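You operate a simulated robot arm through the tools that you are given. There is no shell and no other tool. Be economical: measure what you need, move in short steps, check, and stop when the job is done.

The job below is to be done with a simulated two-armed robot. You get a single attempt, and the scene is never put back.

JOB
Set the probe stand's pole to 5 cm, tighten the collar and hang the yellow-grip probe in its ring.
Fine: loosen the collar first; hold the stand while you draw the pole.

Only the result counts: the job must be done as asked and must still hold three seconds after the hand-in. Knocking over, shifting, dropping, spilling or breaking anything else fails it.

ROBOT AND FRAMES
Two 6-joint arms with three-finger grippers on one trunk, on a base that drives. Base frame: it is fixed to the floor where the robot stands at the start and does not move with it; the origin is under the middle of the robot, x ahead of it, y to its left, z up; the surface under the hand at the start is at about z = 740. Readings come in mm, degrees, newtons and seconds.
The left shoulder is at the start at [40, 147, 1356], the right one opposite. With the tool pointing down near the work surface each hand reaches from about 260 to 480 mm from the robot's upright axis, wherever it stands, measured 20 degrees to its own side. Places, roughly: collar of the probe stand [500, 0, 900]; pole of the probe stand [600, 0, 1000]; probe stand (26x15x20 cm) [600, 100, 800]; ring of the probe stand [600, -100, 1000]. Payload 2.69 kg a hand.
The TCP of each hand is the grasp point between the finger pads, 29 mm short of the fingertips. In the tool frame z runs along the fingers and y along their closing line. Largest opening 120 mm; the body of the gripper starts 78 mm behind the TCP.
Orientation is that of the tool frame in the base frame, as [roll, pitch, yaw] about the fixed x, y, z axes, in that order (R = Rz(yaw) Ry(pitch) Rx(roll)). With the fingers straight down and closing along the base's y, the tool's x points along the base's -x, its y along +y and its z along -z.

CONTROLS
- The arms move only by the tool servo_tool. It takes "left_rows", "right_rows" or both (then of equal length, played together; a hand with none holds still); each is a list that holds one entry, the list of rows, each a list of 7 numbers: the turn, a rotation vector about the tool's x, y, z in degrees, then the shift along the tool's x, y, z in mm, then the gripper command, from -1 (shut) to 1 (fully open), values between in proportion. In form: [[[rx, ry, rz, x, y, z, gripper], ...]]. A call has 1 to 20 rows; each row shifts and turns the commanded pose from where the row before left it, along the tool's axes as they then stand. A row lasts 0.2 s, in which the tool goes at most 50 mm and 8.6 degrees; a call with a longer step from one row to the next is refused whole, and so is a gripper value outside its range. A pose out of reach is approached as far as the arm can. The call stops where the force on the tool passes 40 N (or 10 N more than at its start, if that is more) or the arm is blocked; 0.2 s more then pass. Each finger halts on what it meets, pressing with about 22 N; the grip force reading is that of the motor and also rises with nothing between the fingers. The clock runs only during rows and for 0.2 s after the last one: add rows that do not move to give the fingers time. The reply holds the time, the measured pose of the TCP, the force on the tool along the base axes, the opening and the grip force, in the units named above and with some noise, with the torque about the TCP (base axes, N m) and any sound that the robot's microphone picked up, and new pictures: "views" is both (left out), scene, wrist or none (wrist: the cameras of the hands that moved).
- Cameras (640 x 400 px; columns grow to the right, rows downward): "scene" is now at [91, -17.4, 1555.5]; the picture's right is [-0.22, -0.98, 0.00], its down [-0.81, 0.18, -0.56] and it looks along [0.54, -0.12, -0.83] (base axes); focal length 263 px, centre (320, 200). "left" rides on the left gripper at [63, 0, -104] in its tool frame; the picture's right is [-0.01, 1.00, 0.00], its down [-0.83, 0.00, -0.56] and it looks along [-0.56, 0.00, 0.83] (tool axes); focal length 275 px, centre (320, 200). "right" rides on the right gripper at [63, 0, -104] in its tool frame; the picture's right is [0.00, 1.00, 0.00], its down [-0.83, 0.00, -0.56] and it looks along [-0.56, 0.00, 0.83] (tool axes); focal length 275 px, centre (320, 200). There is no depth. A picture from a camera that has moved, and an enlarged one, comes with that camera's place and axes in the base frame and with its lens.
- slide_trunk(by): slides the trunk up (or, below 0, down) by that many mm; the arms and the scene camera ride with it, the base frame stays. It gives what a move gives, with no picture.
- roll_base(legs): drives the robot by 1 to 6 legs, each [ahead, turn to the left] in mm and degrees, along the robot's own axes; the way and the turn of a leg run together, so that a leg with both is an arc; at most 1500 mm and 180 degrees a leg. The arms and the cameras ride along, it lands a little off, and it stops where it bumps. It gives what a move gives, and a new picture of the scene camera.
- aim_head(pan, tilt): turns the head with the scene camera to pan (to the left, within 86 degrees either way) and tilt (down, from -29 to 69), counted from straight ahead of the robot. It gives what a move gives, and a new picture of the scene camera.
- enlarge(camera, box): a new picture of the part [left, top, right, bottom] of that camera's present view, enlarged. No time passes.
- close_job(): hands the job in; it is judged then, once.

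Work in short steps. Places have to be worked out from the pictures, the camera data and where the tool is seen: move nearer, look again, correct. Check each grasp and each placing, and mend what went wrong. You have 120 turns and 260 pictures in all, those below and enlarged ones among them. Open the grippers and draw the arms clear of the work before you hand the job in, unless the task says otherwise; then end with one line.

The tools are called as name(argument=value, ...) on one line, values as JSON. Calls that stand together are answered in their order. servo_tool: Moves the arms, as the interface text tells. Its arguments: {"type":"object","properties":{"left_rows":{"type":"array"},"right_rows":{"type":"array"},"views":{"type":"string","enum":["both","scene","wrist","none"]}},"required":[]} The other tools are called the same way: slide_trunk (by) slides the trunk up or down; roll_base (legs) drives the base; aim_head (pan, tilt) turns the head that bears the scene camera; enlarge (camera, box) takes an enlarged picture of a part of a camera's view; close_job () hands the job in.

At the start:

```text
t: 0.0
left_tcp_pos: [531.6, 107.5, 1000.7]
left_tool_rot: [180.0, 0.1, -179.9]
left_wrist_force: [0.6, 0.6, 0.5]
left_wrist_torque: [-0.02, -0.02, 0.04]
left_finger_gap: 119.8
left_grip_force: 0.1
right_tcp_pos: [470.2, -272.5, 1000.1]
right_tool_rot: [-179.9, -0.1, 180.0]
right_wrist_force: [0.0, -0.3, 0.5]
right_wrist_torque: [-0.01, 0.0, -0.03]
right_finger_gap: 120.3
right_grip_force: 0.0
trunk travel left (down, up): [-483.0, 15.0]
robot x, y, heading: [2.3, 0.1, 0.1]
head pan, tilt: [-12.7, 56.2]
```

scene: 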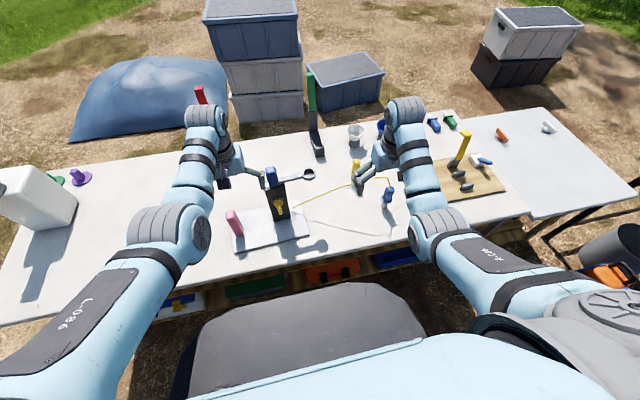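
right: 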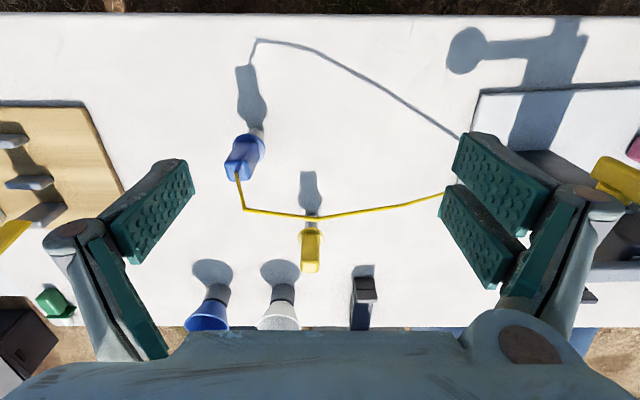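
left: 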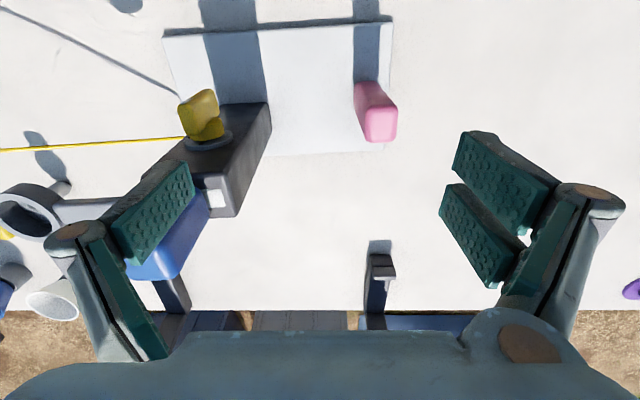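

I enlarge the scene around the stand to understand its parts.

enlarge(camera="scene", box=[210, 140, 420, 270])

enlarge(camera="left", box=[0, 0, 420, 320])

```text
3.05 times, centred on (315, 205) of scene
camera zoom: at [91.0, -17.4, 1555.5], right [-0.22, -0.98, 0.0], down [-0.81, 0.18, -0.56], along [0.54, -0.12, -0.83], focal length 801 px, centre (335, 185)
```

zoom: 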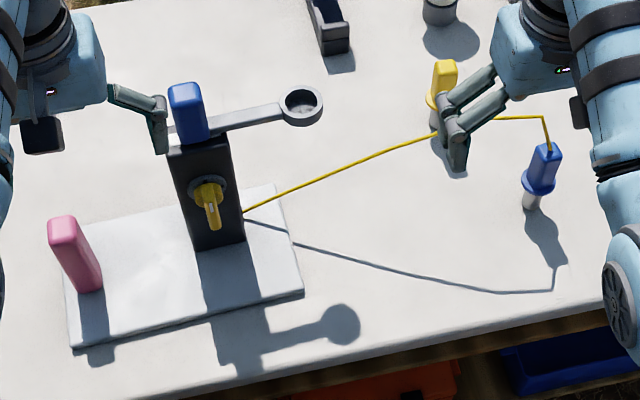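

```text
1.25 times, centred on (210, 160) of left
camera zoom: at [467.9, 106.9, 1104.4], right [0.0, 1.0, 0.0], down [0.83, 0.0, 0.56], along [0.56, 0.0, -0.83], focal length 344 px, centre (458, 250)
```

zoom: 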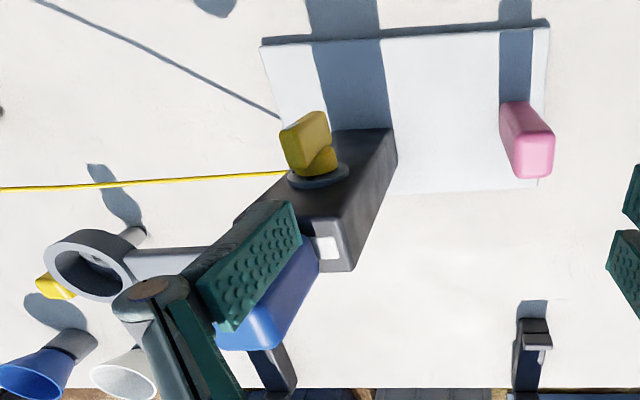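

The collar seems to be at about [556, 12, 875] facing the robot, with the pole's blue grip at [588, 13, 995]. I draw the left hand back and tilt it towards horizontal so its camera can look at the collar.

servo_tool(left_rows=[[[0, 0, 0, 45, 0, 0, 1], [0, 0, 0, 45, 0, 0, 1], [0, 0, 0, 45, 0, 0, 1], [0, 0, 0, 30, 0, 0, 1], [0, -8.5, 0, 0, 0, 0, 1], [0, -8.5, 0, 0, 0, 0, 1], [0, -8.5, 0, 0, 0, 0, 1], [0, -8.5, 0, 0, 0, 0, 1], [0, -8.5, 0, 0, 0, 0, 1], [0, -8.5, 0, 0, 0, 0, 1]]])

```text
t: 1.1
left_tcp_pos: [459.6, 162.6, 1034.9]
left_tool_rot: [173.2, 13.4, -177.6]
left_wrist_force: [-0.2, -0.4, -0.5]
left_wrist_torque: [0.02, -0.01, 0.01]
left_finger_gap: 120.2
left_grip_force: 0.0
left hand out of reach, approached as far as the arm can: row 2, 3, 4, 5
right_tcp_pos: [468.7, -271.9, 998.9]
right_tool_rot: [-180.0, 0.0, 180.0]
right_wrist_force: [-0.3, 0.4, 0.0]
right_wrist_torque: [0.03, 0.0, 0.02]
right_finger_gap: 120.3
right_grip_force: 0.0
trunk travel left (down, up): [-483.0, 15.0]
robot x, y, heading: [2.2, 0.7, 0.1]
head pan, tilt: [-12.7, 56.2]
stopped in row 5 (left hand): the arm was blocked; the commanded pose is now the measured one
camera scene: at [90.6, -17.2, 1555.5], right [-0.22, -0.98, 0.0], down [-0.81, 0.18, -0.56], along [0.54, -0.12, -0.83], focal length 263 px, centre (320, 200)
camera left: at [373.7, 147.4, 1122.2], right [-0.06, 0.99, 0.12], down [0.68, -0.04, 0.73], along [0.73, 0.13, -0.67], focal length 275 px, centre (320, 200)
```

scene: 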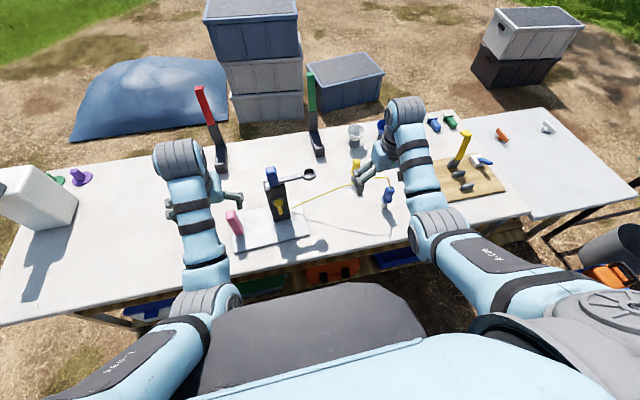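
left: 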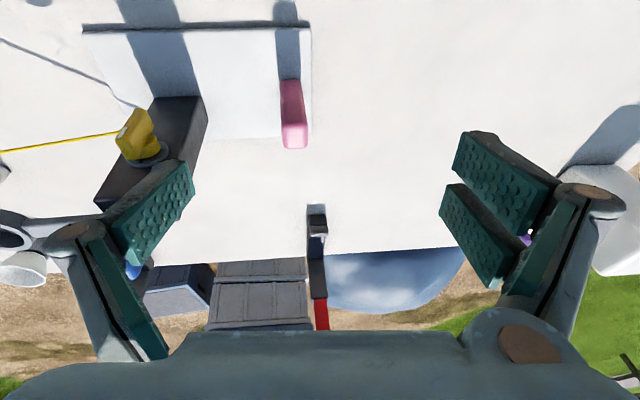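

The left arm is limited this close in; I back the base off 200 mm and lower the trunk a bit so hands can go horizontal and see the stand.

roll_base(legs=[[-200, 0]])

servo_tool(left_rows=[[[0, -8.5, 0, 0, 0, 0, 1], [0, -8.5, 0, 0, 0, 0, 1], [0, -8.5, 0, 0, 0, 0, 1], [0, -8.5, 0, 0, 0, 0, 1], [0, -8.5, 0, 0, 0, 0, 1], [0, -8.5, 0, 0, 0, 0, 1]]])

```text
t: 2.7
left_tcp_pos: [264.5, 163.3, 1033.6]
left_tool_rot: [173.1, 12.8, -177.8]
left_wrist_force: [0.3, -0.2, -0.1]
left_wrist_torque: [0.04, 0.03, 0.0]
left_finger_gap: 119.7
left_grip_force: 0.0
right_tcp_pos: [273.4, -274.4, 998.4]
right_tool_rot: [180.0, -0.2, 179.8]
right_wrist_force: [-0.2, -0.5, 0.3]
right_wrist_torque: [-0.01, 0.06, 0.01]
right_finger_gap: 120.0
right_grip_force: 0.0
trunk travel left (down, up): [-483.0, 15.0]
robot x, y, heading: [-198.8, -1.5, 0.0]
head pan, tilt: [-12.7, 56.2]
camera scene: at [-102.2, -17.5, 1555.1], right [-0.22, -0.97, 0.0], down [-0.81, 0.19, -0.55], along [0.54, -0.12, -0.83], focal length 263 px, centre (320, 200)
```

scene: 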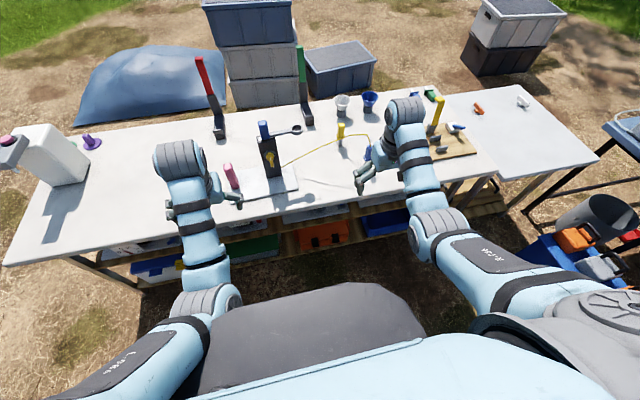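

```text
t: 3.3
left_tcp_pos: [320.6, 203.1, 1125.3]
left_tool_rot: [165.6, 42.7, 177.8]
left_wrist_force: [1.1, -0.2, 0.2]
left_wrist_torque: [0.01, -0.01, 0.02]
left_finger_gap: 120.1
left_grip_force: 0.0
right_tcp_pos: [269.5, -272.7, 999.4]
right_tool_rot: [180.0, 0.1, 179.8]
right_wrist_force: [0.5, -0.4, -0.4]
right_wrist_torque: [0.04, 0.0, 0.0]
right_finger_gap: 120.1
right_grip_force: 0.1
trunk travel left (down, up): [-483.0, 15.0]
robot x, y, heading: [-197.9, -1.3, -0.2]
head pan, tilt: [-12.7, 56.2]
stopped in row 3 (left hand): the arm was blocked; the commanded pose is now the measured one
camera scene: at [-106.5, -17.4, 1555.4], right [-0.22, -0.97, 0.0], down [-0.81, 0.19, -0.56], along [0.54, -0.12, -0.83], focal length 263 px, centre (320, 200)
camera left: at [203.6, 181.2, 1157.1], right [-0.13, 0.97, 0.19], down [0.24, -0.15, 0.96], along [0.96, 0.17, -0.21], focal length 275 px, centre (320, 200)
```

scene: 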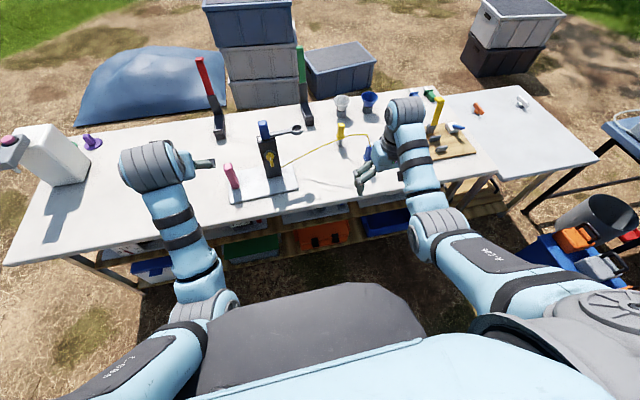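
left: 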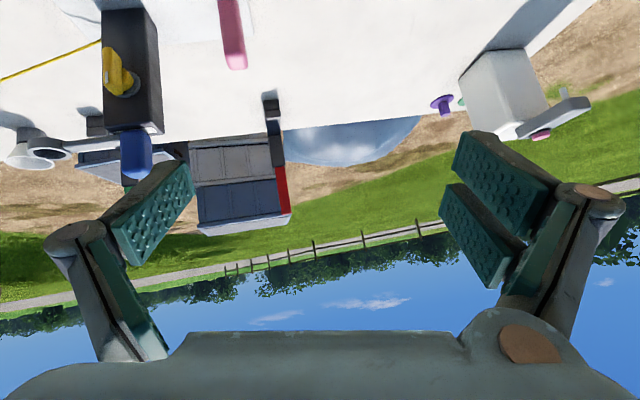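

Now a good though upside-down front view; I enlarge the stand.

enlarge(camera="left", box=[20, 0, 260, 200])

enlarge(camera="left", box=[80, 20, 180, 200])

enlarge(camera="scene", box=[220, 100, 320, 200])

```text
2.00 times, centred on (140, 100) of left
camera zoom: at [203.6, 181.2, 1157.1], right [-0.13, 0.97, 0.19], down [0.24, -0.15, 0.96], along [0.96, 0.17, -0.21], focal length 551 px, centre (680, 400)
```

zoom: 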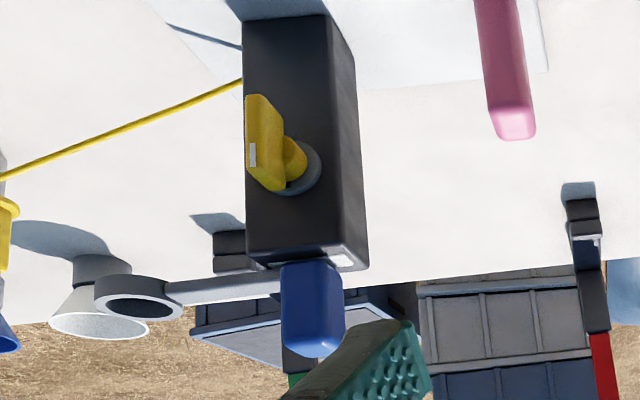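

```text
2.22 times, centred on (130, 110) of left
camera zoom: at [203.6, 181.2, 1157.1], right [-0.13, 0.97, 0.19], down [0.24, -0.15, 0.96], along [0.96, 0.17, -0.21], focal length 612 px, centre (742, 400)
```

zoom: 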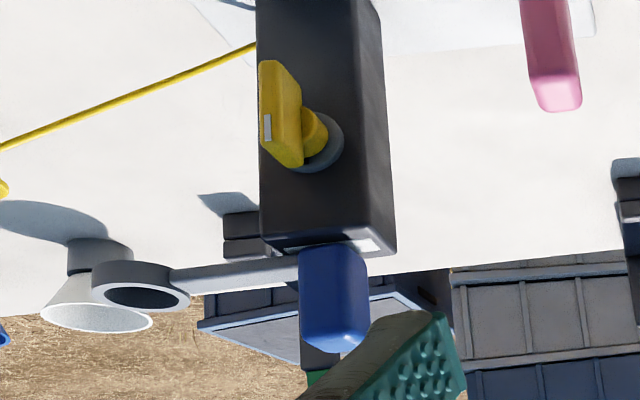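

```text
4.00 times, centred on (270, 150) of scene
camera zoom: at [-106.5, -17.4, 1555.4], right [-0.22, -0.97, 0.0], down [-0.81, 0.19, -0.56], along [0.54, -0.12, -0.83], focal length 1051 px, centre (520, 400)
```

zoom: 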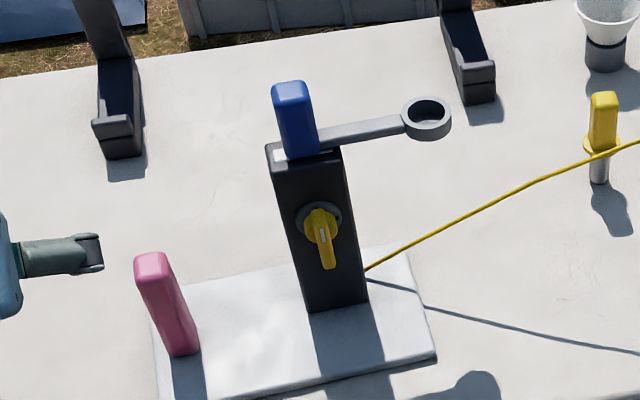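

The knob is a wing/lever pointing down from its hub, the pole sits at its lowest. I extend the left hand forward and turn it horizontal, and raise the right hand, in preparation to lower the trunk.

servo_tool(left_rows=[[[0, 0, 0, -30, -5, 28, 1], [0, 0, 0, -30, -5, 28, 1], [0, 0, 0, -30, -5, 28, 1], [0, 0, 0, -30, -5, 28, 1], [1.92, -7.83, -1.2, 0, 0, 0, 1], [1.92, -7.83, -1.2, 0, 0, 0, 1], [1.92, -7.83, -1.2, 0, 0, 0, 1], [1.92, -7.83, -1.2, 0, 0, 0, 1], [1.92, -7.83, -1.2, 0, 0, 0, 1], [1.92, -7.83, -1.2, 0, 0, 0, 1]]], right_rows=[[[0, 0, 0, -30, 0, -30, 1], [0, 0, 0, -30, 0, -30, 1], [0, 0, 0, -30, 0, -30, 1], [0, 0, 0, -30, 0, -30, 1], [0, 0, 0, 0, 0, -30, 1], [0, 0, 0, 0, 0, -30, 1], [0, 0, 0, 0, 0, 0, 1], [0, 0, 0, 0, 0, 0, 1], [0, 0, 0, 0, 0, 0, 1], [0, 0, 0, 0, 0, 0, 1]]], views="none")

```text
t: 5.5
left_tcp_pos: [484.0, 202.1, 1121.6]
left_tool_rot: [-74.0, 89.5, -74.0]
left_wrist_force: [-1.0, -0.2, 0.2]
left_wrist_torque: [0.01, 0.0, -0.01]
left_finger_gap: 120.0
left_grip_force: 0.1
right_tcp_pos: [369.3, -270.2, 1179.5]
right_tool_rot: [-180.0, 0.0, 179.8]
right_wrist_force: [0.2, -0.8, -0.2]
right_wrist_torque: [-0.02, 0.0, -0.03]
right_finger_gap: 120.0
right_grip_force: 0.1
right hand out of reach, approached as far as the arm can: row 4
trunk travel left (down, up): [-483.0, 15.0]
robot x, y, heading: [-199.4, -1.5, -0.4]
head pan, tilt: [-12.7, 56.2]
```

Left is now horizontal. I lower the trunk 180 mm.

slide_trunk(by=-180)

aim_head(pan=0, tilt=42)

enlarge(camera="left", box=[0, 0, 320, 200])

```text
t: 7.5
left_tcp_pos: [484.2, 201.1, 941.2]
left_tool_rot: [-77.2, 89.5, -77.3]
left_wrist_force: [-0.5, -0.4, 0.3]
left_wrist_torque: [-0.01, 0.0, -0.03]
left_finger_gap: 120.0
left_grip_force: 0.0
right_tcp_pos: [369.4, -270.5, 999.3]
right_tool_rot: [180.0, 0.0, 179.8]
right_wrist_force: [0.7, 0.4, 0.7]
right_wrist_torque: [0.0, 0.01, -0.03]
right_finger_gap: 119.7
right_grip_force: 0.0
trunk travel left (down, up): [-303.0, 195.0]
robot x, y, heading: [-200.3, 2.5, -0.2]
head pan, tilt: [-12.7, 56.2]
```

```text
t: 8.3
left_tcp_pos: [483.7, 202.4, 941.7]
left_tool_rot: [-78.7, 89.5, -78.8]
left_wrist_force: [-0.1, 0.5, 0.4]
left_wrist_torque: [0.03, -0.03, 0.01]
left_finger_gap: 120.0
left_grip_force: 0.0
right_tcp_pos: [369.2, -270.5, 1000.3]
right_tool_rot: [-179.9, 0.0, 179.8]
right_wrist_force: [0.9, 0.3, 0.4]
right_wrist_torque: [-0.02, -0.01, 0.0]
right_finger_gap: 119.9
right_grip_force: 0.0
trunk travel left (down, up): [-303.0, 195.0]
robot x, y, heading: [-201.5, 0.7, -0.3]
head pan, tilt: [0.0, 42.0]
camera scene: at [-93.5, -1.8, 1394.1], right [0.0, -1.0, 0.0], down [-0.67, 0.0, -0.74], along [0.74, 0.0, -0.67], focal length 263 px, centre (320, 200)
```

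scene: 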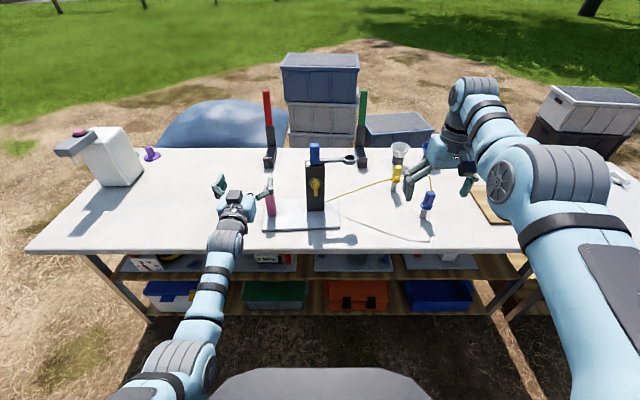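

```text
2.00 times, centred on (160, 100) of left
camera zoom: at [378.8, 201.5, 879.1], right [0.0, 1.0, -0.01], down [-0.56, 0.0, 0.83], along [0.83, 0.0, 0.56], focal length 551 px, centre (640, 400)
```

zoom: 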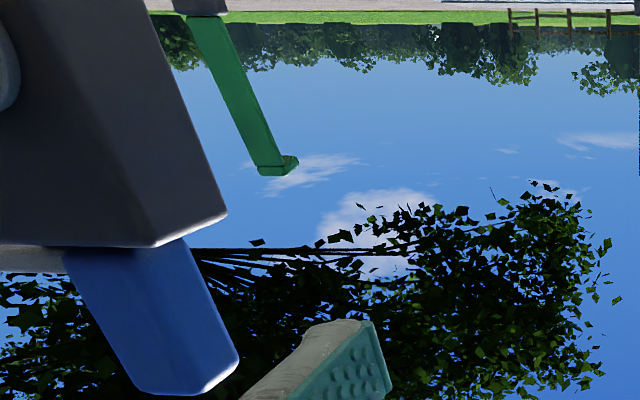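

I zoom the scene camera on the stand for measurement.

enlarge(camera="scene", box=[250, 130, 350, 240])

enlarge(camera="scene", box=[340, 130, 460, 250])

```text
3.64 times, centred on (300, 185) of scene
camera zoom: at [-93.5, -1.8, 1394.1], right [0.0, -1.0, 0.0], down [-0.67, 0.0, -0.74], along [0.74, 0.0, -0.67], focal length 956 px, centre (393, 254)
```

zoom: 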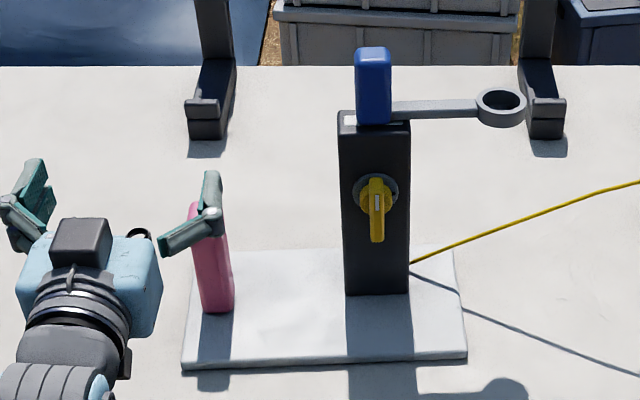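

```text
3.33 times, centred on (400, 190) of scene
camera zoom: at [-93.5, -1.8, 1394.1], right [0.0, -1.0, 0.0], down [-0.67, 0.0, -0.74], along [0.74, 0.0, -0.67], focal length 876 px, centre (53, 233)
```

zoom: 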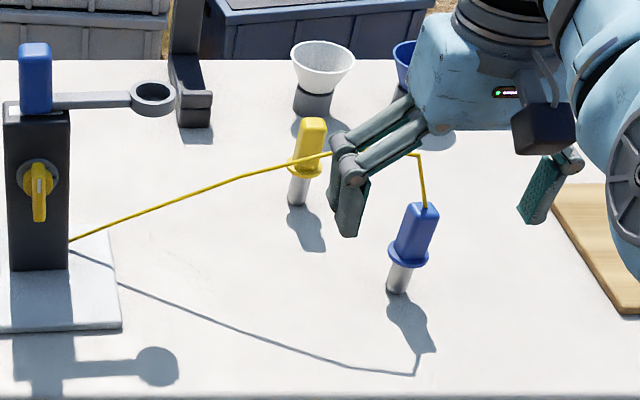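

Measured: post front face x≈559, y −17..44, top z≈938; knob axis ≈[y 12, z 879]; ring ≈[582, −92, 955]; blue grip top ≈1000. I bring the left hand in front of the knob, staying clear of it, with fingers partly closed.

servo_tool(left_rows=[[[0, 0, 0, 0, 0, -12, 0.2], [0, 0, 0, 12, -38, -5, 0], [0, 0, 0, 12, -38, -5, 0], [0, 0, 0, 12, -38, 0, 0], [0, 0, 0, 12, -38, 0, 0], [0, 0, 0, 14, -38, 0, 0]]])

```text
t: 9.7
left_tcp_pos: [465.3, 31.4, 879.4]
left_tool_rot: [78.7, 89.3, 79.9]
left_wrist_force: [0.7, -0.1, 0.3]
left_wrist_torque: [-0.02, -0.02, 0.05]
left_finger_gap: 59.8
left_grip_force: 0.0
right_tcp_pos: [370.2, -271.6, 998.2]
right_tool_rot: [179.9, 0.0, 179.8]
right_wrist_force: [0.0, -0.3, 0.8]
right_wrist_torque: [0.05, 0.04, -0.03]
right_finger_gap: 119.8
right_grip_force: 0.0
trunk travel left (down, up): [-303.0, 195.0]
robot x, y, heading: [-199.1, 0.2, 0.0]
head pan, tilt: [0.0, 42.0]
camera scene: at [-92.6, -3.2, 1394.1], right [0.0, -1.0, 0.0], down [-0.67, 0.0, -0.74], along [0.74, 0.0, -0.67], focal length 263 px, centre (320, 200)
camera left: at [360.6, 30.6, 815.3], right [-0.02, 1.0, 0.02], down [-0.56, -0.03, 0.83], along [0.83, 0.01, 0.56], focal length 275 px, centre (320, 200)
```

scene: 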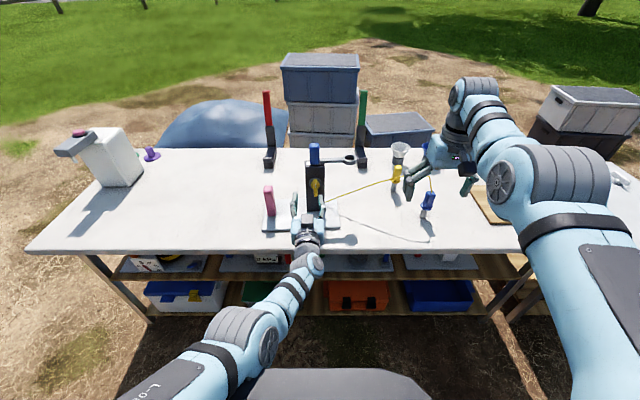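
left: 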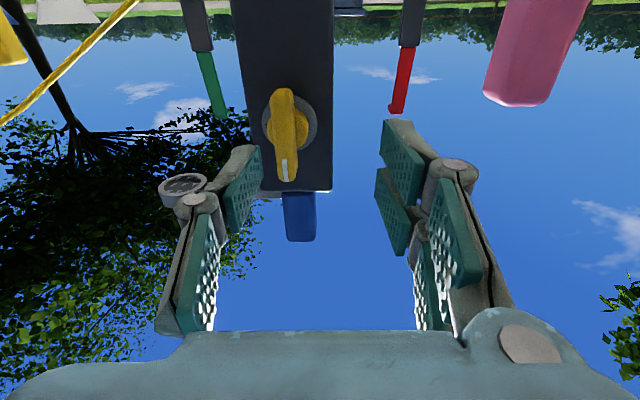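

The knob is a symmetric wing bar ~60 mm long (z 850–910), front face x≈518, y≈12, with a white mark at its top end. I advance so the fingertips straddle it (TCP x≈514), then close.

servo_tool(left_rows=[[[0, 0, 0, 0, -10, 0, 0], [0, 0, 0, 0, -9, 0, 0], [0, 0, 0, 0, 0, 20, 0], [0, 0, 0, 0, 0, 20, 0], [0, 0, 0, 0, 0, 8, 0], [0, 0, 0, 0, 0, 0, 0]]], views="both")

```text
t: 11.1
left_tcp_pos: [477.7, 14.6, 905.6]
left_tool_rot: [-78.3, 89.3, -78.4]
left_wrist_force: [0.0, 0.1, 0.2]
left_wrist_torque: [0.0, -0.01, 0.0]
left_finger_gap: 60.0
left_grip_force: 0.0
left hand out of reach, approached as far as the arm can: row 1, 3, 4, 5
right_tcp_pos: [370.0, -270.7, 999.3]
right_tool_rot: [180.0, 0.1, 179.8]
right_wrist_force: [-0.1, -1.0, 0.0]
right_wrist_torque: [-0.01, 0.01, 0.04]
right_finger_gap: 120.1
right_grip_force: 0.1
trunk travel left (down, up): [-303.0, 195.0]
robot x, y, heading: [-199.7, -0.1, -0.4]
head pan, tilt: [0.0, 42.0]
camera scene: at [-93.5, -2.1, 1394.2], right [0.0, -1.0, 0.0], down [-0.67, 0.0, -0.74], along [0.74, 0.0, -0.67], focal length 263 px, centre (320, 200)
camera left: at [373.2, 14.3, 842.2], right [0.0, 1.0, -0.01], down [-0.56, 0.01, 0.83], along [0.83, 0.0, 0.56], focal length 275 px, centre (320, 200)
```

scene: 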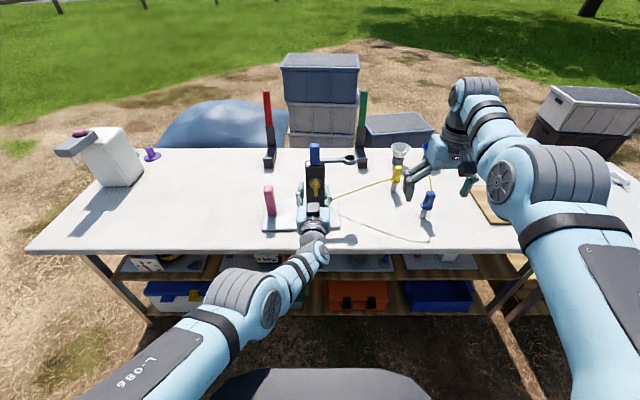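
left: 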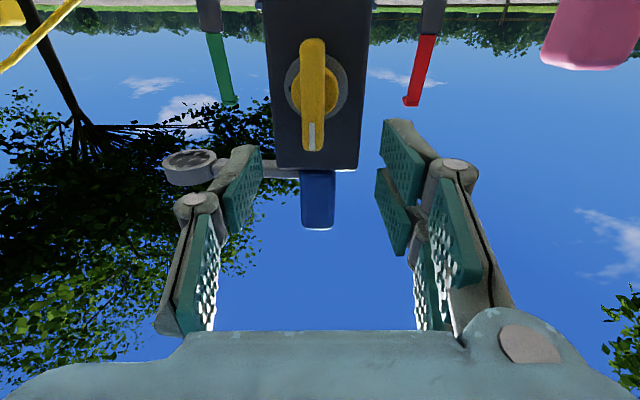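

The reach ran out (hand floated up). I pull the hand back, then drive the base 70 mm nearer and lower the trunk a bit.

servo_tool(left_rows=[[[0, 0, 0, 0, 0, -45, 0], [0, 0, 0, 0, 0, -45, 0], [0, 0, 0, 0, 0, -35, 0], [0, 0, 0, 0, 0, 0, 0]]], views="none")

slide_trunk(by=-50)

roll_base(legs=[[70, 0]])

```text
t: 12.1
left_tcp_pos: [431.9, 16.0, 851.4]
left_tool_rot: [27.6, 88.7, 28.6]
left_wrist_force: [0.2, -0.1, 0.0]
left_wrist_torque: [0.01, 0.05, -0.02]
left_finger_gap: 59.9
left_grip_force: 0.1
left hand out of reach, approached as far as the arm can: row 1, 2, 3
right_tcp_pos: [370.4, -271.6, 998.7]
right_tool_rot: [180.0, 0.0, 179.8]
right_wrist_force: [-0.2, 0.7, 0.7]
right_wrist_torque: [0.0, 0.02, -0.02]
right_finger_gap: 119.9
right_grip_force: 0.1
trunk travel left (down, up): [-303.0, 195.0]
robot x, y, heading: [-200.1, 2.3, -0.3]
head pan, tilt: [0.0, 42.0]
```

```text
t: 13.0
left_tcp_pos: [428.2, 19.7, 795.5]
left_tool_rot: [51.3, 89.0, 52.5]
left_wrist_force: [0.0, 0.1, 0.7]
left_wrist_torque: [-0.03, 0.02, -0.02]
left_finger_gap: 60.1
left_grip_force: 0.0
right_tcp_pos: [370.3, -270.7, 950.1]
right_tool_rot: [-179.9, 0.0, 179.8]
right_wrist_force: [1.4, 0.4, -0.6]
right_wrist_torque: [0.03, 0.02, 0.03]
right_finger_gap: 120.1
right_grip_force: 0.1
trunk travel left (down, up): [-253.0, 245.0]
robot x, y, heading: [-201.2, 2.4, -0.4]
head pan, tilt: [0.0, 42.0]
```

```text
t: 14.2
left_tcp_pos: [501.5, 27.1, 791.0]
left_tool_rot: [86.6, 88.7, 88.3]
left_wrist_force: [0.2, 0.6, -0.2]
left_wrist_torque: [-0.05, 0.0, 0.01]
left_finger_gap: 59.9
left_grip_force: 0.1
right_tcp_pos: [442.6, -270.6, 947.7]
right_tool_rot: [-180.0, -0.1, -180.0]
right_wrist_force: [1.0, 0.8, 0.3]
right_wrist_torque: [-0.02, 0.0, -0.01]
right_finger_gap: 119.9
right_grip_force: 0.1
trunk travel left (down, up): [-253.0, 245.0]
robot x, y, heading: [-132.6, 0.6, -0.3]
head pan, tilt: [0.0, 42.0]
stopped in leg 1: the force on the tool passed its limit at 250 N (the readings are from after the stop); the commanded pose is now the measured one
camera scene: at [-21.0, -2.3, 1344.5], right [0.0, -1.0, 0.0], down [-0.67, 0.0, -0.74], along [0.74, 0.0, -0.67], focal length 263 px, centre (320, 200)
```

scene: 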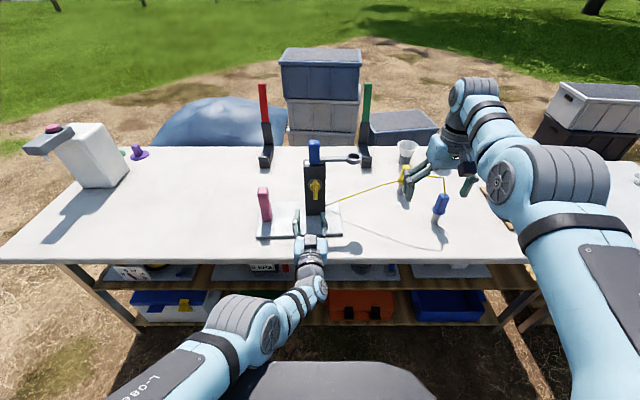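

The gripper's underside (camera) probably bumped the table edge. I raise the left hand and check the stand hasn't moved.

servo_tool(left_rows=[[[0, 0, 0, 0, 0, -10, 0], [0, 0, 0, -20, 0, -10, 0], [0, 0, 0, -30, 0, 0, 0], [0, 0, 0, -30, 0, 0, 0]]], views="wrist")

enlarge(camera="scene", box=[250, 130, 350, 240])

```text
t: 15.0
left_tcp_pos: [503.1, 27.4, 799.4]
left_tool_rot: [111.5, 87.3, 114.3]
left_wrist_force: [-11.7, 2.2, 6.0]
left_wrist_torque: [0.05, 1.45, -0.36]
left_finger_gap: 60.0
left_grip_force: 0.0
left hand out of reach, approached as far as the arm can: row 1, 2, 3, 4
right_tcp_pos: [438.4, -269.2, 951.6]
right_tool_rot: [-180.0, 0.2, -179.9]
right_wrist_force: [-0.3, -0.5, 0.0]
right_wrist_torque: [0.06, -0.03, -0.01]
right_finger_gap: 120.2
right_grip_force: 0.0
trunk travel left (down, up): [-253.0, 245.0]
robot x, y, heading: [-128.8, -1.8, 0.2]
head pan, tilt: [0.0, 42.0]
stopped in row 4 (left hand): the force on the tool passed its limit at 54 N (the readings are from after the stop); the commanded pose is now the measured one
camera left: at [398.0, 25.2, 737.6], right [-0.05, 1.0, 0.05], down [-0.54, -0.07, 0.84], along [0.84, 0.01, 0.54], focal length 275 px, centre (320, 200)
```

left: 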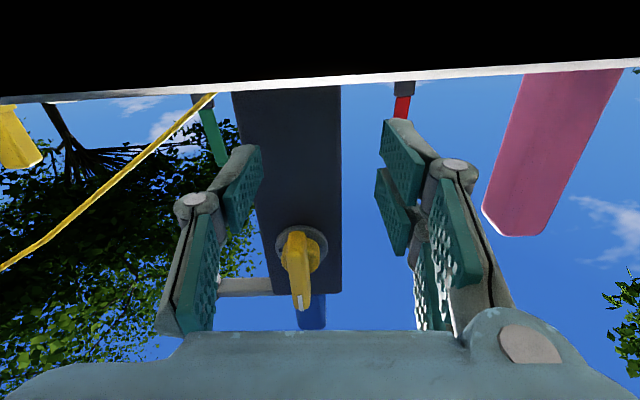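

```text
3.64 times, centred on (300, 185) of scene
camera zoom: at [-27.5, -2.0, 1345.2], right [0.0, -1.0, 0.0], down [-0.67, 0.0, -0.74], along [0.74, 0.0, -0.67], focal length 956 px, centre (393, 254)
```

zoom: 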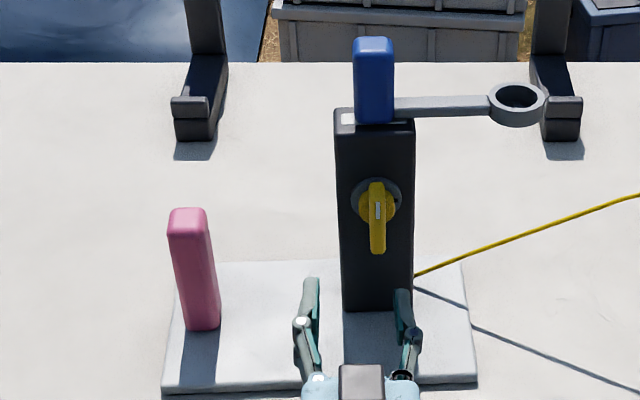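

The wrist camera is caught just under the table edge. I back the base off straight to free it.

roll_base(legs=[[-80, 0]])

slide_trunk(by=50)

enlarge(camera="left", box=[0, 0, 640, 400])

```text
t: 16.1
left_tcp_pos: [425.3, 27.9, 794.3]
left_tool_rot: [118.6, 87.1, 121.4]
left_wrist_force: [-0.5, -0.3, 0.2]
left_wrist_torque: [0.04, -0.02, 0.02]
left_finger_gap: 59.9
left_grip_force: 0.0
right_tcp_pos: [362.3, -269.6, 949.0]
right_tool_rot: [180.0, 0.0, -179.8]
right_wrist_force: [0.0, -0.8, -0.1]
right_wrist_torque: [-0.03, 0.01, -0.01]
right_finger_gap: 120.0
right_grip_force: 0.2
trunk travel left (down, up): [-253.0, 245.0]
robot x, y, heading: [-210.6, -2.6, 0.1]
head pan, tilt: [0.0, 42.0]
camera scene: at [-102.0, -1.9, 1344.6], right [0.0, -1.0, 0.0], down [-0.67, 0.0, -0.74], along [0.74, 0.0, -0.67], focal length 263 px, centre (320, 200)
```

scene: 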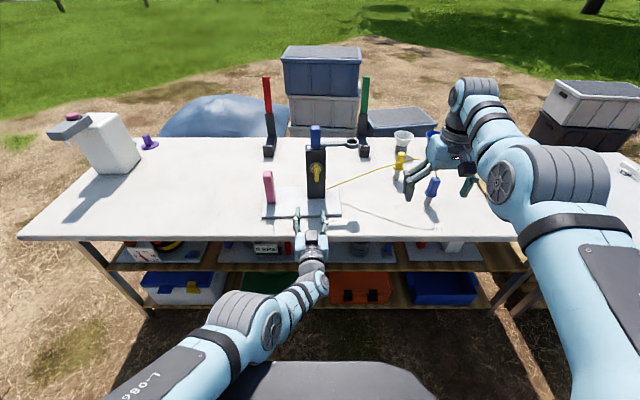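

```text
t: 17.0
left_tcp_pos: [424.5, 29.0, 845.3]
left_tool_rot: [116.3, 87.2, 119.3]
left_wrist_force: [-0.4, 0.2, -0.3]
left_wrist_torque: [-0.02, 0.0, -0.03]
left_finger_gap: 60.0
left_grip_force: 0.1
right_tcp_pos: [361.5, -269.0, 999.2]
right_tool_rot: [179.9, -0.1, -179.9]
right_wrist_force: [-0.4, -0.4, 0.0]
right_wrist_torque: [0.02, 0.02, 0.01]
right_finger_gap: 119.8
right_grip_force: 0.0
trunk travel left (down, up): [-303.0, 195.0]
robot x, y, heading: [-212.8, -1.7, 0.1]
head pan, tilt: [0.0, 42.0]
```

```text
1.00 times, centred on (320, 200) of left (not enlarged: the box is as wide or as high as the picture)
camera zoom: at [319.5, 26.2, 784.9], right [-0.05, 1.0, 0.05], down [-0.54, -0.07, 0.84], along [0.84, 0.02, 0.54], focal length 275 px, centre (320, 200)
```

zoom: 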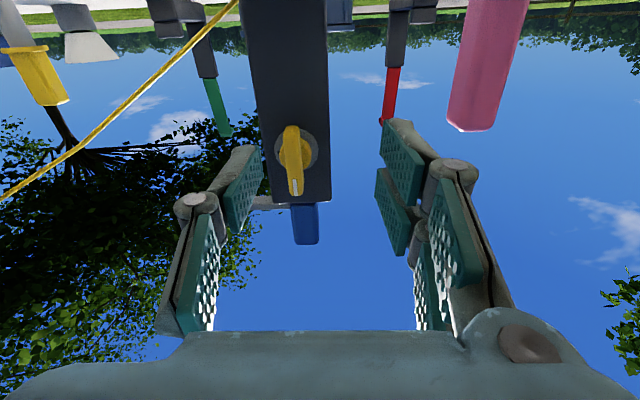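

Free again. I lower the trunk a little and raise the hand relative to it, testing reach at knob height.

slide_trunk(by=-30)

servo_tool(left_rows=[[[0, 0, 0, -25, 0, 0, 0], [0, 0, 0, -25, -5, 0, 0], [0, 0, 0, -20, -5, 0, 0], [0, 0, 0, 0, -5, 5, 0], [0, 0, 0, 0, 0, 0, 0]]], views="none")

```text
t: 17.7
left_tcp_pos: [425.5, 28.3, 815.7]
left_tool_rot: [116.2, 87.2, 118.9]
left_wrist_force: [0.4, -0.4, 0.1]
left_wrist_torque: [0.04, 0.05, 0.0]
left_finger_gap: 60.2
left_grip_force: 0.0
right_tcp_pos: [360.7, -269.2, 968.7]
right_tool_rot: [-180.0, -0.1, -179.8]
right_wrist_force: [-0.1, -0.1, -0.5]
right_wrist_torque: [0.0, -0.04, -0.02]
right_finger_gap: 120.1
right_grip_force: 0.0
trunk travel left (down, up): [-273.0, 225.0]
robot x, y, heading: [-212.6, 2.3, 0.1]
head pan, tilt: [0.0, 42.0]
```

```text
t: 18.9
left_tcp_pos: [457.7, 14.9, 868.9]
left_tool_rot: [112.2, 87.2, 115.1]
left_wrist_force: [0.7, 0.2, -0.3]
left_wrist_torque: [0.02, 0.01, -0.01]
left_finger_gap: 60.1
left_grip_force: 0.0
left hand out of reach, approached as far as the arm can: row 1, 2, 3, 4
right_tcp_pos: [360.2, -268.4, 969.6]
right_tool_rot: [-180.0, -0.1, -179.9]
right_wrist_force: [-0.1, -0.2, 0.6]
right_wrist_torque: [0.01, -0.03, -0.01]
right_finger_gap: 120.2
right_grip_force: 0.0
trunk travel left (down, up): [-273.0, 225.0]
robot x, y, heading: [-211.1, -3.1, -0.2]
head pan, tilt: [0.0, 42.0]
```

The IK seems limited for a straight-ahead tool near the midline. I test how much freedom it has further to the left (y≈170).

servo_tool(left_rows=[[[0, 0, 0, 0, 40, 0, 0], [0, 0, 0, 0, 40, 0, 0], [0, 0, 0, 0, 40, 0, 0], [0, 0, 0, 0, 35, 0, 0], [0, 0, 0, 0, 0, 0, 0]]], views="none")

servo_tool(left_rows=[[[0, 0, 0, 0, 0, 25, 0], [0, 0, 0, 0, 0, 25, 0], [0, 0, 0, 0, 0, 0, 0]]], views="none")

```text
t: 20.1
left_tcp_pos: [490.2, 153.6, 850.0]
left_tool_rot: [115.2, 87.3, 118.0]
left_wrist_force: [-0.1, -0.5, -0.4]
left_wrist_torque: [-0.01, 0.0, 0.02]
left_finger_gap: 60.0
left_grip_force: 0.1
left hand out of reach, approached as far as the arm can: row 1, 2, 3, 4
right_tcp_pos: [360.4, -268.1, 969.4]
right_tool_rot: [180.0, 0.0, -179.9]
right_wrist_force: [0.5, 0.5, -0.1]
right_wrist_torque: [0.03, 0.01, 0.02]
right_finger_gap: 120.2
right_grip_force: 0.1
trunk travel left (down, up): [-273.0, 225.0]
robot x, y, heading: [-210.9, 0.2, 0.1]
head pan, tilt: [0.0, 42.0]
```

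```text
t: 20.9
left_tcp_pos: [498.8, 158.0, 857.5]
left_tool_rot: [116.4, 87.2, 119.1]
left_wrist_force: [-0.3, -0.8, 0.9]
left_wrist_torque: [0.03, 0.0, 0.01]
left_finger_gap: 59.9
left_grip_force: 0.1
left hand out of reach, approached as far as the arm can: row 1, 2
right_tcp_pos: [361.0, -269.5, 970.1]
right_tool_rot: [180.0, 0.1, -179.9]
right_wrist_force: [0.1, 0.1, -0.2]
right_wrist_torque: [0.01, 0.0, 0.01]
right_finger_gap: 120.1
right_grip_force: 0.1
trunk travel left (down, up): [-273.0, 225.0]
robot x, y, heading: [-211.5, 1.4, 0.1]
head pan, tilt: [0.0, 42.0]
```

I return to the earlier known-good region (further left, higher relative to the shoulder) and test fore-aft freedom there.

servo_tool(left_rows=[[[0, 0, 0, -20, 15, 0, 0], [0, 0, 0, -20, 15, 0, 0], [0, 0, 0, -15, 15, 0, 0], [0, 0, 0, 0, 0, 0, 0]]], views="none")

servo_tool(left_rows=[[[0, 0, 0, 0, 0, -20, 0], [0, 0, 0, 0, 0, -20, 0], [0, 0, 0, 0, 0, 0, 0]]], views="none")

servo_tool(left_rows=[[[0, 0, 0, 0, 0, 25, 0], [0, 0, 0, 0, 0, 25, 0], [0, 0, 0, 0, 0, 25, 0], [0, 0, 0, 0, 0, 0, 0]]], views="scene")

```text
t: 21.9
left_tcp_pos: [524.9, 191.4, 901.7]
left_tool_rot: [120.0, 87.2, 123.5]
left_wrist_force: [-0.1, 0.1, -0.5]
left_wrist_torque: [0.01, 0.0, -0.02]
left_finger_gap: 59.7
left_grip_force: 0.0
left hand out of reach, approached as far as the arm can: row 1, 2, 3
right_tcp_pos: [360.0, -267.3, 969.4]
right_tool_rot: [-180.0, 0.0, -179.9]
right_wrist_force: [0.2, 0.1, 0.4]
right_wrist_torque: [-0.02, 0.01, -0.01]
right_finger_gap: 119.8
right_grip_force: 0.1
trunk travel left (down, up): [-273.0, 225.0]
robot x, y, heading: [-207.2, 0.0, -0.1]
head pan, tilt: [0.0, 42.0]
```

```text
t: 22.7
left_tcp_pos: [503.9, 193.4, 892.1]
left_tool_rot: [119.0, 87.2, 121.7]
left_wrist_force: [-0.3, -0.5, -0.2]
left_wrist_torque: [0.01, 0.03, -0.02]
left_finger_gap: 59.6
left_grip_force: 0.2
left hand out of reach, approached as far as the arm can: row 1
right_tcp_pos: [360.1, -269.5, 968.2]
right_tool_rot: [-179.9, 0.0, -180.0]
right_wrist_force: [-0.3, 0.1, 0.1]
right_wrist_torque: [0.0, 0.02, 0.02]
right_finger_gap: 119.9
right_grip_force: 0.1
trunk travel left (down, up): [-273.0, 225.0]
robot x, y, heading: [-207.5, 2.9, 0.1]
head pan, tilt: [0.0, 42.0]
```

```text
t: 23.7
left_tcp_pos: [536.2, 186.8, 919.2]
left_tool_rot: [117.2, 87.3, 120.0]
left_wrist_force: [0.0, -0.2, -0.3]
left_wrist_torque: [-0.01, -0.02, 0.02]
left_finger_gap: 60.1
left_grip_force: 0.0
left hand out of reach, approached as far as the arm can: row 1, 2, 3
right_tcp_pos: [359.7, -268.6, 970.5]
right_tool_rot: [179.9, 0.0, -179.9]
right_wrist_force: [-0.8, 0.5, -0.4]
right_wrist_torque: [0.02, 0.02, -0.02]
right_finger_gap: 120.1
right_grip_force: 0.0
trunk travel left (down, up): [-273.0, 225.0]
robot x, y, heading: [-208.5, -1.1, 0.3]
head pan, tilt: [0.0, 42.0]
camera scene: at [-103.9, -1.7, 1364.5], right [0.0, -1.0, 0.0], down [-0.67, 0.0, -0.74], along [0.74, 0.0, -0.67], focal length 263 px, centre (320, 200)
```

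scene: 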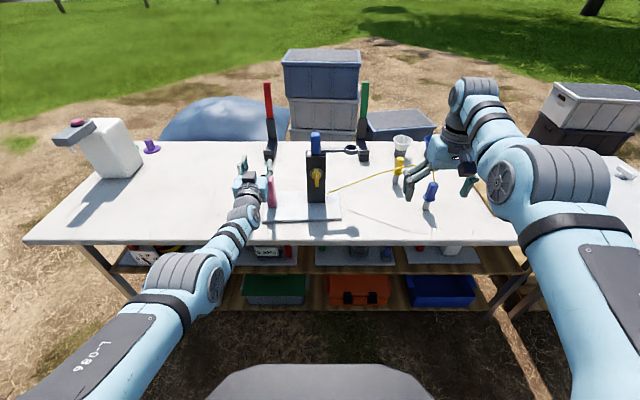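

The forearm and the tool look collinear – a wrist singularity. I raise the trunk so the forearm slopes down instead, and pull the hand back and down relative to the shoulder.

slide_trunk(by=115)

servo_tool(left_rows=[[[0, 0, 0, 0, -5, -30, 0], [0, 0, 0, 0, -5, -30, 0], [0, 0, 0, 0, -5, -30, 0], [0, 0, 0, 10, -5, -30, 0], [0, 0, 0, 20, -5, -30, 0], [0, 0, 0, 30, -5, -20, 0], [0, 0, 0, 30, -5, 0, 0], [0, 0, 0, 30, -5, 0, 0], [0, 0, 0, 20, 0, 0, 0], [0, 0, 0, 0, 0, 0, 0]]], views="scene")

```text
t: 25.2
left_tcp_pos: [534.8, 187.3, 1034.0]
left_tool_rot: [117.3, 87.3, 120.0]
left_wrist_force: [0.2, 0.0, 0.3]
left_wrist_torque: [0.01, -0.02, -0.03]
left_finger_gap: 60.1
left_grip_force: 0.1
right_tcp_pos: [361.9, -268.0, 1084.9]
right_tool_rot: [180.0, 0.0, -179.9]
right_wrist_force: [0.2, 0.2, 0.1]
right_wrist_torque: [0.0, -0.03, 0.01]
right_finger_gap: 120.0
right_grip_force: 0.1
trunk travel left (down, up): [-388.0, 110.0]
robot x, y, heading: [-208.5, 1.5, 0.0]
head pan, tilt: [0.0, 42.0]
```

```text
t: 27.4
left_tcp_pos: [390.7, 157.1, 887.0]
left_tool_rot: [140.8, 85.8, 147.4]
left_wrist_force: [0.5, 0.3, 1.0]
left_wrist_torque: [0.01, 0.0, -0.03]
left_finger_gap: 60.0
left_grip_force: 0.0
left hand out of reach, approached as far as the arm can: row 1, 2
right_tcp_pos: [360.4, -268.3, 1084.8]
right_tool_rot: [180.0, -0.1, -179.9]
right_wrist_force: [0.0, 0.5, -0.4]
right_wrist_torque: [-0.02, -0.01, -0.02]
right_finger_gap: 119.9
right_grip_force: 0.0
trunk travel left (down, up): [-388.0, 110.0]
robot x, y, heading: [-209.3, 3.0, 0.1]
head pan, tilt: [0.0, 42.0]
camera scene: at [-104.2, -1.7, 1479.2], right [0.0, -1.0, 0.0], down [-0.67, 0.0, -0.74], along [0.74, 0.0, -0.67], focal length 263 px, centre (320, 200)
```

scene: 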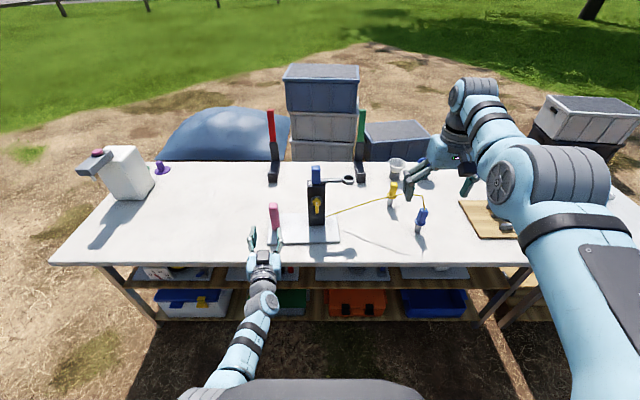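

In reach now. I square the tool up and slide it to the knob's y at the same distance, to check reach there.

servo_tool(left_rows=[[[3.3, -1.8, -1.3, 0, 0, 0, 0], [3.3, -1.8, -1.3, 0, 0, 0, 0], [0, 0, 0, 2, -30, 0, 0], [0, 0, 0, 2, -30, 0, 0], [0, 0, 0, 2, -30, 0, 0], [0, 0, 0, 2, -30, 0, 0], [0, 0, 0, 0, -25, 0, 0], [0, 0, 0, 0, 0, 0, 0]]], views="none")

```text
t: 29.4
left_tcp_pos: [401.9, 69.4, 891.5]
left_tool_rot: [84.0, 85.0, 87.3]
left_wrist_force: [-0.1, 0.2, -0.8]
left_wrist_torque: [-0.01, 0.01, -0.01]
left_finger_gap: 59.9
left_grip_force: 0.2
left hand out of reach, approached as far as the arm can: row 2, 3, 7
right_tcp_pos: [361.0, -267.7, 1084.8]
right_tool_rot: [179.9, 0.1, -179.9]
right_wrist_force: [-0.5, 0.1, -0.9]
right_wrist_torque: [0.0, 0.01, 0.0]
right_finger_gap: 120.1
right_grip_force: 0.0
trunk travel left (down, up): [-388.0, 110.0]
robot x, y, heading: [-211.1, 1.4, -0.0]
head pan, tilt: [0.0, 42.0]
stopped in row 8 (left hand): the arm was blocked; the commanded pose is now the measured one
```

Inward is blocked by the arm itself, so I'll shift the robot ~165 mm to its right with an S-curve in reverse, so the knob lies in front of the left shoulder. First I back off.

servo_tool(left_rows=[[[0, 0, 0, 0, 25, 0, 0], [0, 0, 0, 0, 30, 0, 0], [0, 0, 0, 0, 30, 0, 0], [0, 0, 0, 0, 0, 0, 0]]], views="none")

roll_base(legs=[[-320, 30], [-320, -30], [400, 0]])

```text
t: 30.4
left_tcp_pos: [395.4, 150.8, 898.3]
left_tool_rot: [85.9, 85.3, 89.1]
left_wrist_force: [-0.3, -0.4, -0.1]
left_wrist_torque: [-0.02, 0.01, -0.02]
left_finger_gap: 60.0
left_grip_force: 0.0
right_tcp_pos: [360.6, -267.8, 1083.4]
right_tool_rot: [-180.0, 0.1, -179.8]
right_wrist_force: [-0.2, -0.4, 0.7]
right_wrist_torque: [-0.02, -0.01, -0.01]
right_finger_gap: 119.7
right_grip_force: 0.1
trunk travel left (down, up): [-388.0, 110.0]
robot x, y, heading: [-209.5, -3.9, 0.0]
head pan, tilt: [0.0, 42.0]
```

```text
t: 36.3
left_tcp_pos: [193.0, -17.9, 900.0]
left_tool_rot: [84.3, 85.2, 87.1]
left_wrist_force: [0.4, 0.0, -0.7]
left_wrist_torque: [0.02, -0.05, -0.04]
left_finger_gap: 60.1
left_grip_force: 0.1
right_tcp_pos: [150.9, -436.8, 1083.8]
right_tool_rot: [179.9, 0.0, 179.6]
right_wrist_force: [1.1, 0.0, -1.1]
right_wrist_torque: [0.03, 0.06, 0.0]
right_finger_gap: 119.9
right_grip_force: 0.1
trunk travel left (down, up): [-388.0, 110.0]
robot x, y, heading: [-415.1, -164.4, -0.7]
head pan, tilt: [0.0, 42.0]
camera scene: at [-311.2, -166.8, 1479.3], right [-0.01, -1.0, 0.0], down [-0.67, 0.01, -0.74], along [0.74, -0.01, -0.67], focal length 263 px, centre (320, 200)
```

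scene: 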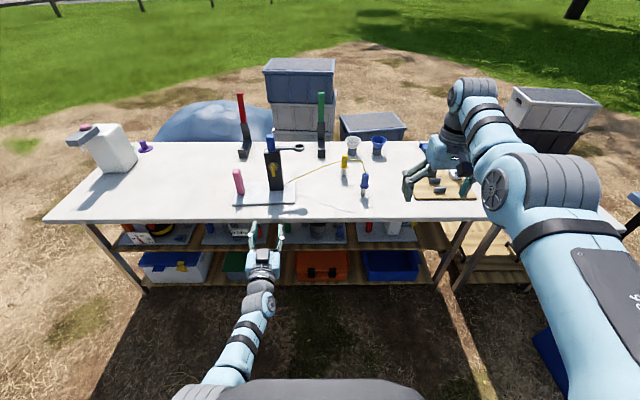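

Now the knob lies ahead of the left arm. I square the tool and then drive forward so the hand ends ~60 mm short of the knob.

servo_tool(left_rows=[[[1.4, 0.1, -2.4, 0, 0, 0, 0], [1.4, 0.1, -2.4, 0, 0, 0, 0], [0, 0, 0, 10, 15, 0, 0], [0, 0, 0, 10, 15, 0, 0], [0, 0, 0, 0, 0, 0, 0]]], views="none")

roll_base(legs=[[240, 0]])

```text
t: 37.5
left_tcp_pos: [186.6, 1.1, 911.1]
left_tool_rot: [-179.2, 89.5, -178.2]
left_wrist_force: [0.4, -0.3, 0.1]
left_wrist_torque: [-0.01, 0.04, -0.02]
left_finger_gap: 59.9
left_grip_force: 0.0
left hand out of reach, approached as far as the arm can: row 2, 3, 4
right_tcp_pos: [153.1, -437.7, 1083.6]
right_tool_rot: [180.0, -0.1, 179.6]
right_wrist_force: [0.0, 0.1, -0.5]
right_wrist_torque: [-0.02, -0.02, -0.02]
right_finger_gap: 119.9
right_grip_force: 0.0
trunk travel left (down, up): [-388.0, 110.0]
robot x, y, heading: [-417.4, -161.7, -0.8]
head pan, tilt: [0.0, 42.0]
```

```text
t: 39.3
left_tcp_pos: [426.6, 2.5, 913.5]
left_tool_rot: [-178.9, 89.6, -177.8]
left_wrist_force: [-0.2, -0.1, 0.7]
left_wrist_torque: [-0.02, -0.01, 0.0]
left_finger_gap: 60.0
left_grip_force: 0.1
right_tcp_pos: [394.6, -437.8, 1085.2]
right_tool_rot: [-179.9, 0.0, 179.9]
right_wrist_force: [-0.8, 0.6, -0.3]
right_wrist_torque: [-0.02, -0.02, 0.03]
right_finger_gap: 120.1
right_grip_force: 0.1
trunk travel left (down, up): [-388.0, 110.0]
robot x, y, heading: [-168.7, -166.9, -0.5]
head pan, tilt: [0.0, 42.0]
camera scene: at [-70.2, -168.4, 1479.4], right [-0.01, -1.0, 0.0], down [-0.67, 0.0, -0.74], along [0.74, 0.0, -0.67], focal length 263 px, centre (320, 200)
```

scene: 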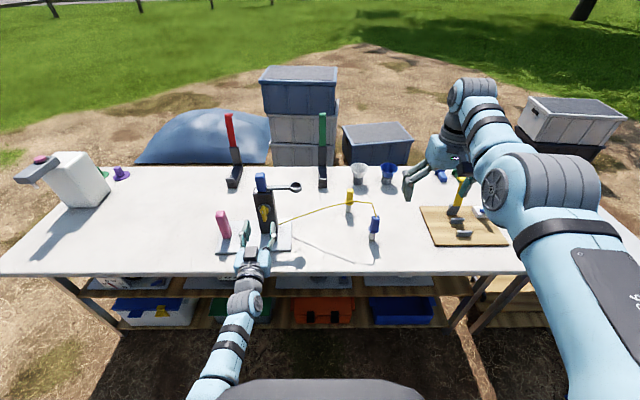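

Good alignment. I move forward 40 mm and down to knob height in small steps.

servo_tool(left_rows=[[[0, 0, 0, 0, 3, 15, 0], [0, 0, 0, 0, 3, 15, 0], [0, 0, 0, 10, 3, 10, 0], [0, 0, 0, 10, 0, 0, 0], [0, 0, 0, 12, 0, 0, 0], [0, 0, 0, 0, 0, 0, 0]]], views="wrist")

```text
t: 40.7
left_tcp_pos: [456.4, -1.6, 907.7]
left_tool_rot: [-179.1, 89.1, -177.5]
left_wrist_force: [-0.3, 0.4, -1.1]
left_wrist_torque: [0.03, 0.0, -0.01]
left_finger_gap: 60.1
left_grip_force: 0.1
left hand out of reach, approached as far as the arm can: row 3, 4, 5
right_tcp_pos: [396.7, -436.5, 1084.1]
right_tool_rot: [180.0, -0.1, 179.8]
right_wrist_force: [0.1, -0.1, 0.6]
right_wrist_torque: [-0.03, -0.03, 0.01]
right_finger_gap: 120.1
right_grip_force: 0.1
trunk travel left (down, up): [-388.0, 110.0]
robot x, y, heading: [-170.4, -168.2, -0.4]
head pan, tilt: [0.0, 42.0]
camera left: at [350.0, -4.1, 846.8], right [-0.03, 1.0, 0.0], down [-0.54, -0.02, 0.84], along [0.84, 0.02, 0.54], focal length 275 px, centre (320, 200)
```

left: 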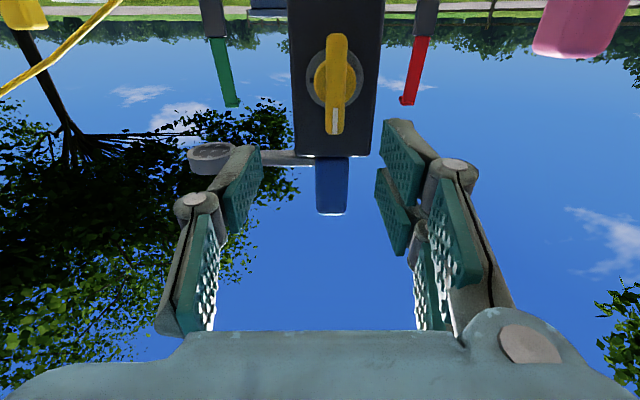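

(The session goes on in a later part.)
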